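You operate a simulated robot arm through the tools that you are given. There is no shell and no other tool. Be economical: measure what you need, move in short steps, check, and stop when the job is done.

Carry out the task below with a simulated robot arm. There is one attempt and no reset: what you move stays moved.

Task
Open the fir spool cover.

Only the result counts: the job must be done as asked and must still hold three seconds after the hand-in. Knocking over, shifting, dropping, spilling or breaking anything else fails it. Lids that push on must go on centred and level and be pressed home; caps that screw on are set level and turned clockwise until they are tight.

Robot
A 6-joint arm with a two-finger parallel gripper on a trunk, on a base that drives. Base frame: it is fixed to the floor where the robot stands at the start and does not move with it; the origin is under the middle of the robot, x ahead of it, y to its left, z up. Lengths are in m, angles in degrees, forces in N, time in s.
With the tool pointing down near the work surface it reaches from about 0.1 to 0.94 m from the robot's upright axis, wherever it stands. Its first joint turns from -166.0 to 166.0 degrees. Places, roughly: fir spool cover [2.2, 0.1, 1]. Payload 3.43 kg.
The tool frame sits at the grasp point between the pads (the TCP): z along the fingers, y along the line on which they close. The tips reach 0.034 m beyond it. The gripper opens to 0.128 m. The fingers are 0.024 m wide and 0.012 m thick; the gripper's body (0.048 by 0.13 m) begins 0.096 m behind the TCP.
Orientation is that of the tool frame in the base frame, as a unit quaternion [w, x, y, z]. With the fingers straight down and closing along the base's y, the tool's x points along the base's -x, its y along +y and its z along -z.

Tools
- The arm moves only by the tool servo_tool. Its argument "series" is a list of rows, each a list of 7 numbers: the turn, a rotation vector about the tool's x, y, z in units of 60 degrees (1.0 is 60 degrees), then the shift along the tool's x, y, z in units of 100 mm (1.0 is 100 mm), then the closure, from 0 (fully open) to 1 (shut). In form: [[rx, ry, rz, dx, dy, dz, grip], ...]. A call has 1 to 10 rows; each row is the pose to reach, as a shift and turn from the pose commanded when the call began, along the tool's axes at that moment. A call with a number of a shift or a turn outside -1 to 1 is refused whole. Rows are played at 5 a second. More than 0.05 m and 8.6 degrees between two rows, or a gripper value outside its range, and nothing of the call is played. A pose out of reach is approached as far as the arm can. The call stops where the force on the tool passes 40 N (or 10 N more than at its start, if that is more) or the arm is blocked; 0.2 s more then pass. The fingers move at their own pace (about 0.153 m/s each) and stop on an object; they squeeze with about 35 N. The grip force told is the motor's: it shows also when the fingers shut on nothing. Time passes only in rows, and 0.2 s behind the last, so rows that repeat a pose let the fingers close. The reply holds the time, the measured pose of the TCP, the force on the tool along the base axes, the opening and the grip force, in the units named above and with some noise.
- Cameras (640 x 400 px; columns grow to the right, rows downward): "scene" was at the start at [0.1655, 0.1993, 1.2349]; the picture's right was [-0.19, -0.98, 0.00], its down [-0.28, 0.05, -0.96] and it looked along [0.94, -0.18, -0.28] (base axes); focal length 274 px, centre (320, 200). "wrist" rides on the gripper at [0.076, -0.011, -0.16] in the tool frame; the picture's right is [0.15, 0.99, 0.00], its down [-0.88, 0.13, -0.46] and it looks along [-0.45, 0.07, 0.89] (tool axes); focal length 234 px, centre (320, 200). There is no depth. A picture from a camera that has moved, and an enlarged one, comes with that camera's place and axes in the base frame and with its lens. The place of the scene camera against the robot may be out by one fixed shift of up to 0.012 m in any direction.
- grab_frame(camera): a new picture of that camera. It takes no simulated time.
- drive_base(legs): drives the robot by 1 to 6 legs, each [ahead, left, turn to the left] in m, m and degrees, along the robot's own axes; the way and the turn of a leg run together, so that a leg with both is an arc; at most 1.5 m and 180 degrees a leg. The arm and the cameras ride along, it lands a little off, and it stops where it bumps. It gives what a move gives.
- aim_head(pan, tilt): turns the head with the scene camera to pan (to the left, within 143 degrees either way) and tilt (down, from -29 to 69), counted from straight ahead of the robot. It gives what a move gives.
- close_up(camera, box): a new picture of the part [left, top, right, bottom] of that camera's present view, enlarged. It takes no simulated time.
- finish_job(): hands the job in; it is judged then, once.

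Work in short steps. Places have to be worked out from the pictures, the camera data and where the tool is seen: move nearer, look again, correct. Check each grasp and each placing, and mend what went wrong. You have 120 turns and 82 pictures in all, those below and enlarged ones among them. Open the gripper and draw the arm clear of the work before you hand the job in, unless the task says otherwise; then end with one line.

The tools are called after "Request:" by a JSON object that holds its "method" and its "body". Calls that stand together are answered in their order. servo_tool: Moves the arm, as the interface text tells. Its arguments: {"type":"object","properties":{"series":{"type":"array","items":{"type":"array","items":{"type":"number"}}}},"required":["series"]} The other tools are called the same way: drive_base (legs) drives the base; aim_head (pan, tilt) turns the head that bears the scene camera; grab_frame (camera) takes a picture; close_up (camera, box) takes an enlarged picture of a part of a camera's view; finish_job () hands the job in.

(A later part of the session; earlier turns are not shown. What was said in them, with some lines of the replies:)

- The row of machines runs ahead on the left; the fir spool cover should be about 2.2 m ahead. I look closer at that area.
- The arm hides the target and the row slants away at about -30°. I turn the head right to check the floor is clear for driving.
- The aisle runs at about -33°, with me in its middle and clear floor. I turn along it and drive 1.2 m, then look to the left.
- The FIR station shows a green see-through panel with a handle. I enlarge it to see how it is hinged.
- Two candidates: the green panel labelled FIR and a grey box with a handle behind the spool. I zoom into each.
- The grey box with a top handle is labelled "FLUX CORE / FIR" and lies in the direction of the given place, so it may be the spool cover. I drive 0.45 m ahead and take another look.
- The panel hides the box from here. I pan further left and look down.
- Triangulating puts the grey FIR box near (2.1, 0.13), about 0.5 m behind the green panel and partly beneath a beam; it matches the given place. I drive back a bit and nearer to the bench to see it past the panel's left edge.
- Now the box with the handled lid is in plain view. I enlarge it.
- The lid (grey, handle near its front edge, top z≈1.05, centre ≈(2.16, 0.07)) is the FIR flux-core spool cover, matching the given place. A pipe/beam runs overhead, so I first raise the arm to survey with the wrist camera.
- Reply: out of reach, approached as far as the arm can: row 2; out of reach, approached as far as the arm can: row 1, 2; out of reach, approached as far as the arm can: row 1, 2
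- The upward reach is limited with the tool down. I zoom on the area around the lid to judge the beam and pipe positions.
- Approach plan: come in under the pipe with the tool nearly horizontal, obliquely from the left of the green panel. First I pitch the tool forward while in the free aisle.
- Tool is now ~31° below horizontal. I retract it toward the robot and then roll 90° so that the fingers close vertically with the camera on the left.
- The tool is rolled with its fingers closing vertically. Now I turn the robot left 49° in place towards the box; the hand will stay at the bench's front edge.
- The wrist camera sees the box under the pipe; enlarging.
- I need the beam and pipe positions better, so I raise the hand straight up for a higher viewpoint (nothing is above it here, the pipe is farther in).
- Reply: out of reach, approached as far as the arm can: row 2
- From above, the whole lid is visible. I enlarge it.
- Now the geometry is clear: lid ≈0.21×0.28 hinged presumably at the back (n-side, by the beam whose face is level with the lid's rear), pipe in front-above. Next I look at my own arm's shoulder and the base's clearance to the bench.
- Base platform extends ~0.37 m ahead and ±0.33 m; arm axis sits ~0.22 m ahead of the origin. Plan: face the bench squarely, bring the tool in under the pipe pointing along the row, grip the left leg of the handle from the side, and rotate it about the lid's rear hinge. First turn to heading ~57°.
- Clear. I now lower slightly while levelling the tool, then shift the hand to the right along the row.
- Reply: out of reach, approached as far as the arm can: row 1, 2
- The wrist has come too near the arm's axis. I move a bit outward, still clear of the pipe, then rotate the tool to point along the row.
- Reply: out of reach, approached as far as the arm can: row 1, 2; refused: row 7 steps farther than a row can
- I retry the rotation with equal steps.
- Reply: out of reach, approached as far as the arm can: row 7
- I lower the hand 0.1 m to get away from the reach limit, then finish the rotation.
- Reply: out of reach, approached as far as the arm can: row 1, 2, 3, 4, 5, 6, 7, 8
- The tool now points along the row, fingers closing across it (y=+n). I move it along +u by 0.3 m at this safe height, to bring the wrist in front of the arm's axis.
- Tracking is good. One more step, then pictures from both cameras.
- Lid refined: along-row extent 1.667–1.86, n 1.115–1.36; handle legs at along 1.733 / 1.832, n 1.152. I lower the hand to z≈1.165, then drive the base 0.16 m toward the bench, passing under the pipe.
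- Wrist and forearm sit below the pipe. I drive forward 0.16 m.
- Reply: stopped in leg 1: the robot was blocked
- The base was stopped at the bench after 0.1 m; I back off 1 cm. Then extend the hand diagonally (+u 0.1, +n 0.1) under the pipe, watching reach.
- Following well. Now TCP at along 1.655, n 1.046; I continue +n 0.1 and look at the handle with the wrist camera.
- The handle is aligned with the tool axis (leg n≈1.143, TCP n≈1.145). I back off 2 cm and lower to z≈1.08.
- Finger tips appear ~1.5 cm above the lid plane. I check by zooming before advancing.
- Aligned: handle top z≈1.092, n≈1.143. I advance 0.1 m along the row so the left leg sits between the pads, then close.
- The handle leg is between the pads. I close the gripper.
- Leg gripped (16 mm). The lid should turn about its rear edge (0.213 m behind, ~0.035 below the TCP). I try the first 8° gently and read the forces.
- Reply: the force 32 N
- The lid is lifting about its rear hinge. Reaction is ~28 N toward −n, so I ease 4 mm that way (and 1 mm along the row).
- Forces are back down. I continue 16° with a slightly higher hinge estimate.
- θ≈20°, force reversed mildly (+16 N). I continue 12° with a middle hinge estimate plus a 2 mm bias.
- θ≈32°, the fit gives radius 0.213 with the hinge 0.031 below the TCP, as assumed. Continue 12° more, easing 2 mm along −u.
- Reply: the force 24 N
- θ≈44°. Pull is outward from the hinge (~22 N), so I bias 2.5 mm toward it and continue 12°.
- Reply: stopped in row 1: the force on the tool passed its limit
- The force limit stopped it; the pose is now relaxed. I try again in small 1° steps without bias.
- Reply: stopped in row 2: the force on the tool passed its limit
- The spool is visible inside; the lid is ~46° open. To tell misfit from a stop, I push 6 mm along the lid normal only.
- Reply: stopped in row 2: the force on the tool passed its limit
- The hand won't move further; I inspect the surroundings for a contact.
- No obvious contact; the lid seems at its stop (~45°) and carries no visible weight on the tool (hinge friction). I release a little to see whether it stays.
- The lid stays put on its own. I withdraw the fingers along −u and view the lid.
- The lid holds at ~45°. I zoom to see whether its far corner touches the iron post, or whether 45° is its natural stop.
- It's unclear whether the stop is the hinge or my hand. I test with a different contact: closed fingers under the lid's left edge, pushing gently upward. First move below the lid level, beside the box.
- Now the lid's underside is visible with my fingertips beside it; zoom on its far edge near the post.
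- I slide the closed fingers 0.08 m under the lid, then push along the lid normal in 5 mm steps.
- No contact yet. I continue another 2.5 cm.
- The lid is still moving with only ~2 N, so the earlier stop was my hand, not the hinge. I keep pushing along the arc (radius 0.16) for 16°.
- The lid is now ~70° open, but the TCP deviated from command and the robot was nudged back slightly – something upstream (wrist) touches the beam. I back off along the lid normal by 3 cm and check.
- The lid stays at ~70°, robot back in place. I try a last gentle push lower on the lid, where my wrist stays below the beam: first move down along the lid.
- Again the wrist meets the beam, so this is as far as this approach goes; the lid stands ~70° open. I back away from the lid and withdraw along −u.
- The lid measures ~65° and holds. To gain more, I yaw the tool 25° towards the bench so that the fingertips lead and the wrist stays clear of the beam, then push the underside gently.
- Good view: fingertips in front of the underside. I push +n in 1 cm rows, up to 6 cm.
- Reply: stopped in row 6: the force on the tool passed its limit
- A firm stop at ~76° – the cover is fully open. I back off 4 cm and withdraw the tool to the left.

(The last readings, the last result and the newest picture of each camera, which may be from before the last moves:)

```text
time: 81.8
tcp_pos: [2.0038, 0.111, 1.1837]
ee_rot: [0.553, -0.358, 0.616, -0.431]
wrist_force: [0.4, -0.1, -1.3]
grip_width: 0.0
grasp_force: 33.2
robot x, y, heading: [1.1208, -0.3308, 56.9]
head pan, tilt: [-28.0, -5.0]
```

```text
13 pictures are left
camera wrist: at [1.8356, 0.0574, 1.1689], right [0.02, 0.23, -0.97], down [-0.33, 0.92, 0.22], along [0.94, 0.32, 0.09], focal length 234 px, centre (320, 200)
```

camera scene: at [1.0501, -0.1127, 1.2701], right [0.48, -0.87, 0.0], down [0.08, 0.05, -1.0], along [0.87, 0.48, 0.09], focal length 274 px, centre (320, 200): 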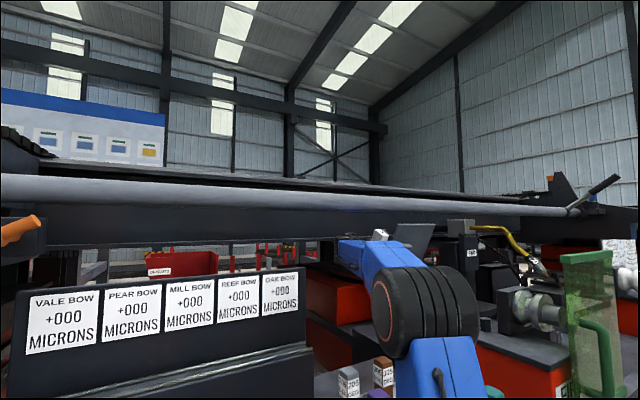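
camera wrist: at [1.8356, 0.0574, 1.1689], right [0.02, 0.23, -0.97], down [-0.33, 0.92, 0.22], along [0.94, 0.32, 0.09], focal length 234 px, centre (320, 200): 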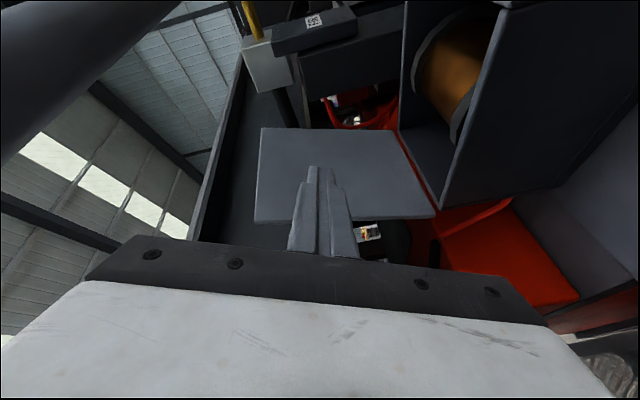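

The lid holds. I open the gripper's exit path by driving the base straight back 0.35 m, taking the arm out under the pipe.

Request:
{"method": "servo_tool", "body": {"series": [[0, 0, 0, 0.2, 0.05, -0.2, 1], [0, 0, 0, 0.4, 0.1, -0.3, 1]]}}

Request:
{"method": "drive_base", "body": {"legs": [[-0.35, 0, 0]]}}

Request:
{"method": "servo_tool", "body": {"series": [[0, 0, 0, 0, 0, 0, 0.5], [0, 0, 0, 0, 0, 0, 0], [0, 0, 0, 0, 0, 0, 0], [0, 0, 0, 0, 0, 0, 0], [0, 0, 0, 0, 0, 0, 0]]}}

Request:
{"method": "aim_head", "body": {"pan": -35, "tilt": 10}}

Request:
{"method": "grab_frame", "body": {"camera": "scene"}}

```text
time: 82.4
tcp_pos: [1.969, 0.0815, 1.16]
ee_rot: [0.555, -0.357, 0.616, -0.43]
wrist_force: [-0.3, -0.7, 0.2]
grip_width: 0.0
grasp_force: 32.6
robot x, y, heading: [1.1208, -0.3319, 56.9]
head pan, tilt: [-28.0, -5.0]
```

```text
time: 84.7
tcp_pos: [1.7768, -0.2146, 1.1601]
ee_rot: [0.554, -0.358, 0.616, -0.431]
wrist_force: [0.5, -1.0, -1.0]
grip_width: 0.0
grasp_force: 33.4
robot x, y, heading: [0.9273, -0.6284, 56.7]
head pan, tilt: [-28.0, -5.0]
```

```text
time: 85.9
tcp_pos: [1.7757, -0.2156, 1.1599]
ee_rot: [0.554, -0.357, 0.616, -0.431]
wrist_force: [0.2, -0.4, 0.0]
grip_width: 0.1281
grasp_force: 0.1
robot x, y, heading: [0.9289, -0.6305, 57.0]
head pan, tilt: [-28.0, -5.0]
```

```text
time: 86.6
tcp_pos: [1.7757, -0.2147, 1.16]
ee_rot: [0.554, -0.357, 0.616, -0.432]
wrist_force: [-0.4, 0.4, 0.0]
grip_width: 0.1282
grasp_force: 0.0
robot x, y, heading: [0.9291, -0.6258, 57.0]
head pan, tilt: [-35.0, 10.0]
```

```text
12 pictures are left
camera scene: at [0.8686, -0.4112, 1.2454], right [0.37, -0.93, 0.0], down [-0.16, -0.06, -0.98], along [0.91, 0.37, -0.17], focal length 274 px, centre (320, 200)
```

scene: 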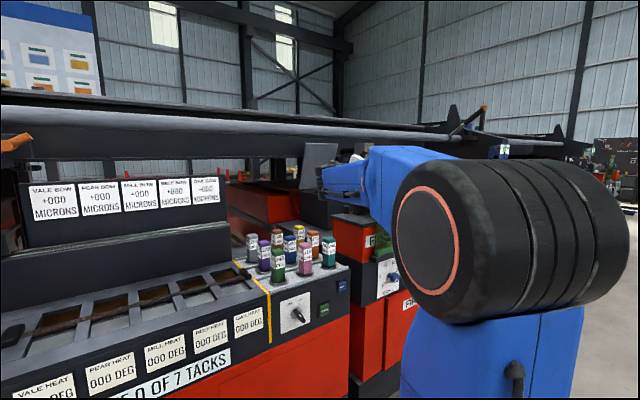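

The cover still stands open and nothing else appears moved. I drive back another 0.25 m to be fully clear and check once more.

Request:
{"method": "drive_base", "body": {"legs": [[-0.25, 0, 0]]}}

Request:
{"method": "close_up", "body": {"camera": "scene", "box": [220, 110, 420, 250]}}

Request:
{"method": "grab_frame", "body": {"camera": "wrist"}}

```text
time: 87.8
tcp_pos: [1.7293, -0.2741, 1.1602]
ee_rot: [0.561, -0.365, 0.612, -0.421]
wrist_force: [-0.1, -0.1, -0.1]
grip_width: 0.1282
grasp_force: 0.0
robot x, y, heading: [0.8848, -0.7015, 57.1]
head pan, tilt: [-35.0, 10.0]
stopped in leg 1: the force on the tool passed its limit (the readings are from after the stop); the commanded pose is now the measured one
```

```text
2.86 times, centred on (320, 180) of scene
camera zoom: at [0.8214, -0.4831, 1.2454], right [0.38, -0.93, 0.0], down [-0.16, -0.07, -0.98], along [0.91, 0.37, -0.17], focal length 784 px, centre (320, 257)
```

zoom: 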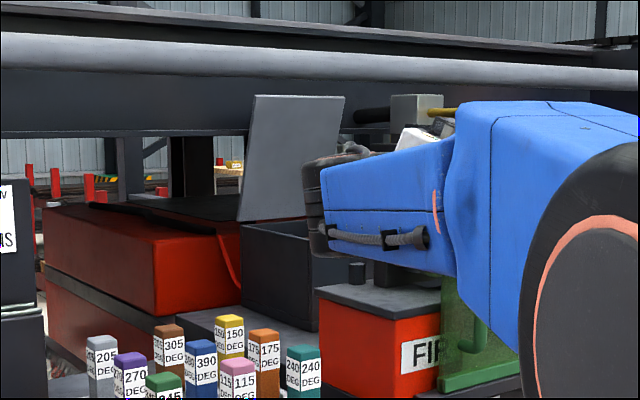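

```text
10 pictures are left
camera wrist: at [1.5626, -0.3314, 1.1443], right [0.01, 0.24, -0.97], down [-0.36, 0.91, 0.22], along [0.93, 0.34, 0.09], focal length 234 px, centre (320, 200)
```

wrist: 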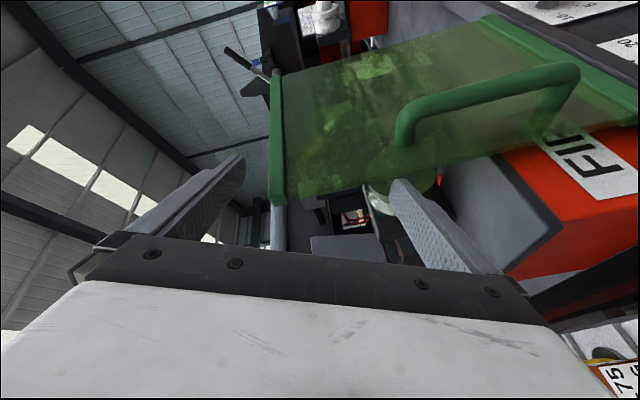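

While backing, an opened finger caught the rear of the green panel's edge. I move forward 3 cm, then shift left 0.12 m to free it, and check.

Request:
{"method": "close_up", "body": {"camera": "wrist", "box": [230, 100, 520, 290]}}

Request:
{"method": "drive_base", "body": {"legs": [[0.03, 0, 0]]}}

Request:
{"method": "grab_frame", "body": {"camera": "wrist"}}

```text
2.11 times, centred on (375, 195) of wrist
camera zoom: at [1.5626, -0.3314, 1.1443], right [0.01, 0.24, -0.97], down [-0.36, 0.91, 0.22], along [0.93, 0.34, 0.09], focal length 493 px, centre (204, 210)
```

zoom: 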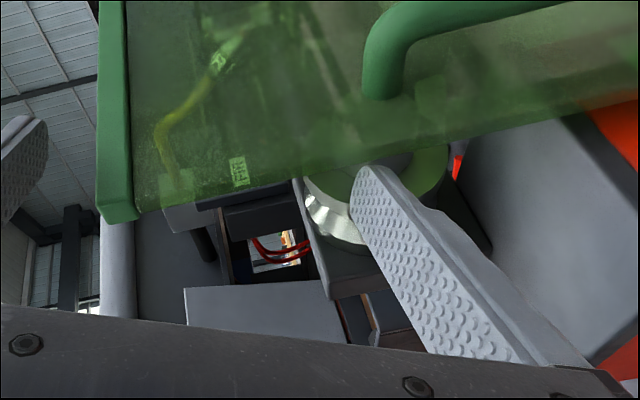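

```text
time: 88.7
tcp_pos: [1.7465, -0.2487, 1.1597]
ee_rot: [0.561, -0.364, 0.612, -0.422]
wrist_force: [0.1, 0.5, 0.4]
grip_width: 0.1282
grasp_force: 0.2
robot x, y, heading: [0.8992, -0.6788, 57.1]
head pan, tilt: [-35.0, 10.0]
```

```text
8 pictures are left
camera wrist: at [1.5792, -0.3055, 1.1443], right [0.01, 0.24, -0.97], down [-0.36, 0.91, 0.22], along [0.93, 0.34, 0.09], focal length 234 px, centre (320, 200)
```

wrist: 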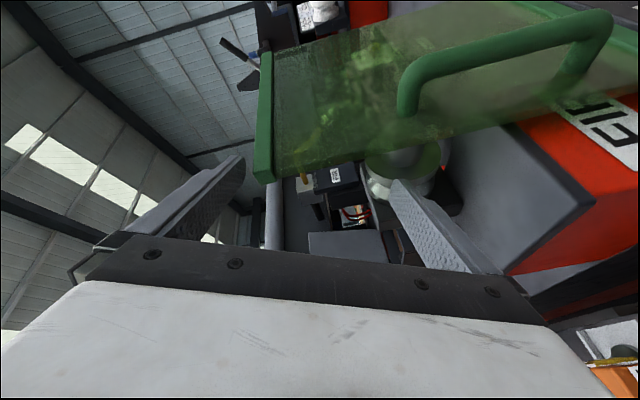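

Freed. I shift left 0.15 m, then back 0.3 m, and verify the panel with the scene camera.

Request:
{"method": "drive_base", "body": {"legs": [[0, 0.15, 0], [-0.3, 0, 0]]}}

Request:
{"method": "grab_frame", "body": {"camera": "scene"}}

Request:
{"method": "grab_frame", "body": {"camera": "wrist"}}

```text
time: 91.4
tcp_pos: [1.4903, -0.3401, 1.1583]
ee_rot: [0.564, -0.369, 0.61, -0.417]
wrist_force: [-0.7, -1.0, 0.0]
grip_width: 0.1284
grasp_force: 0.0
robot x, y, heading: [0.6528, -0.7784, 57.8]
head pan, tilt: [-35.0, 10.0]
stopped in leg 2: the robot was blocked; the commanded pose is now the measured one
```

```text
7 pictures are left
camera scene: at [0.5855, -0.5628, 1.2454], right [0.39, -0.92, 0.0], down [-0.16, -0.07, -0.98], along [0.91, 0.38, -0.17], focal length 274 px, centre (320, 200)
```

scene: 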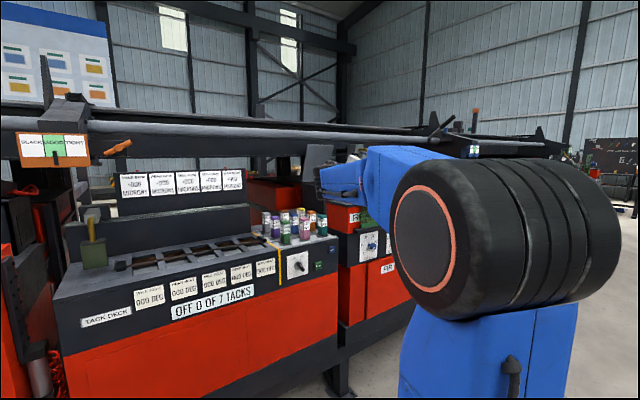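

```text
6 pictures are left
camera wrist: at [1.3248, -0.4, 1.1436], right [0.01, 0.24, -0.97], down [-0.37, 0.9, 0.22], along [0.93, 0.36, 0.09], focal length 234 px, centre (320, 200)
```

wrist: 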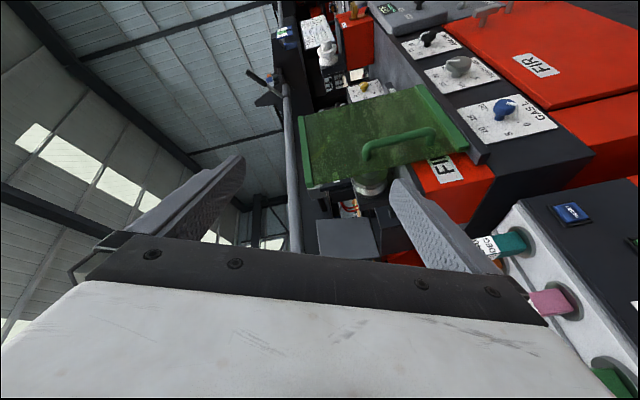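

The base touched the rail behind me; I move 2 cm forward and zoom in to check the panel and the cover.

Request:
{"method": "drive_base", "body": {"legs": [[0.03, 0, 0]]}}

Request:
{"method": "close_up", "body": {"camera": "wrist", "box": [270, 70, 500, 270]}}

Request:
{"method": "close_up", "body": {"camera": "scene", "box": [230, 120, 380, 260]}}

```text
time: 92.2
tcp_pos: [1.5075, -0.3156, 1.1596]
ee_rot: [0.563, -0.369, 0.611, -0.417]
wrist_force: [-0.1, 0.1, -1.0]
grip_width: 0.1281
grasp_force: 0.0
robot x, y, heading: [0.6647, -0.7576, 58.0]
head pan, tilt: [-35.0, 10.0]
```

```text
2.00 times, centred on (385, 170) of wrist
camera zoom: at [1.3407, -0.3746, 1.1436], right [0.01, 0.24, -0.97], down [-0.37, 0.9, 0.22], along [0.93, 0.36, 0.09], focal length 468 px, centre (190, 260)
```

zoom: 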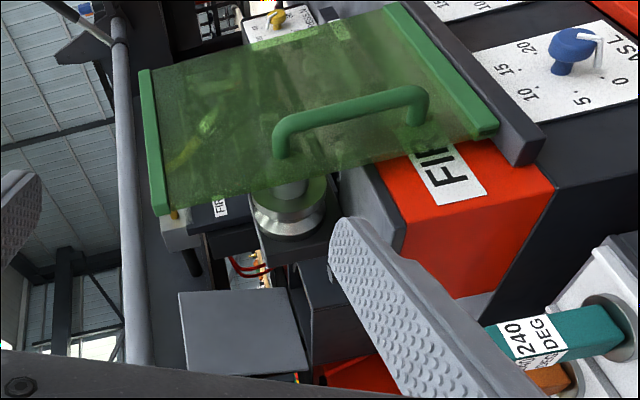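

```text
2.86 times, centred on (305, 190) of scene
camera zoom: at [0.6014, -0.5375, 1.2454], right [0.39, -0.92, 0.0], down [-0.16, -0.07, -0.98], along [0.91, 0.38, -0.17], focal length 784 px, centre (363, 229)
```

zoom: 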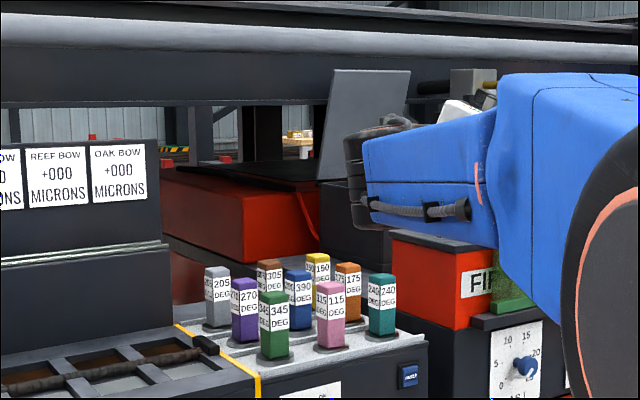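

The cover stands open (~76°), the gripper is open and clear, and the panel and pegs are where they were. Handing in.

Request:
{"method": "finish_job", "body": {}}

```text
The job is handed in.
```

I opened the fir spool cover to its stop at about 76°. It stays up on its own, and the arm is clear with the gripper open. While I backed out, a finger caught the green FIR panel; as far as I can measure, the panel is still in place to within about 1.5 cm.
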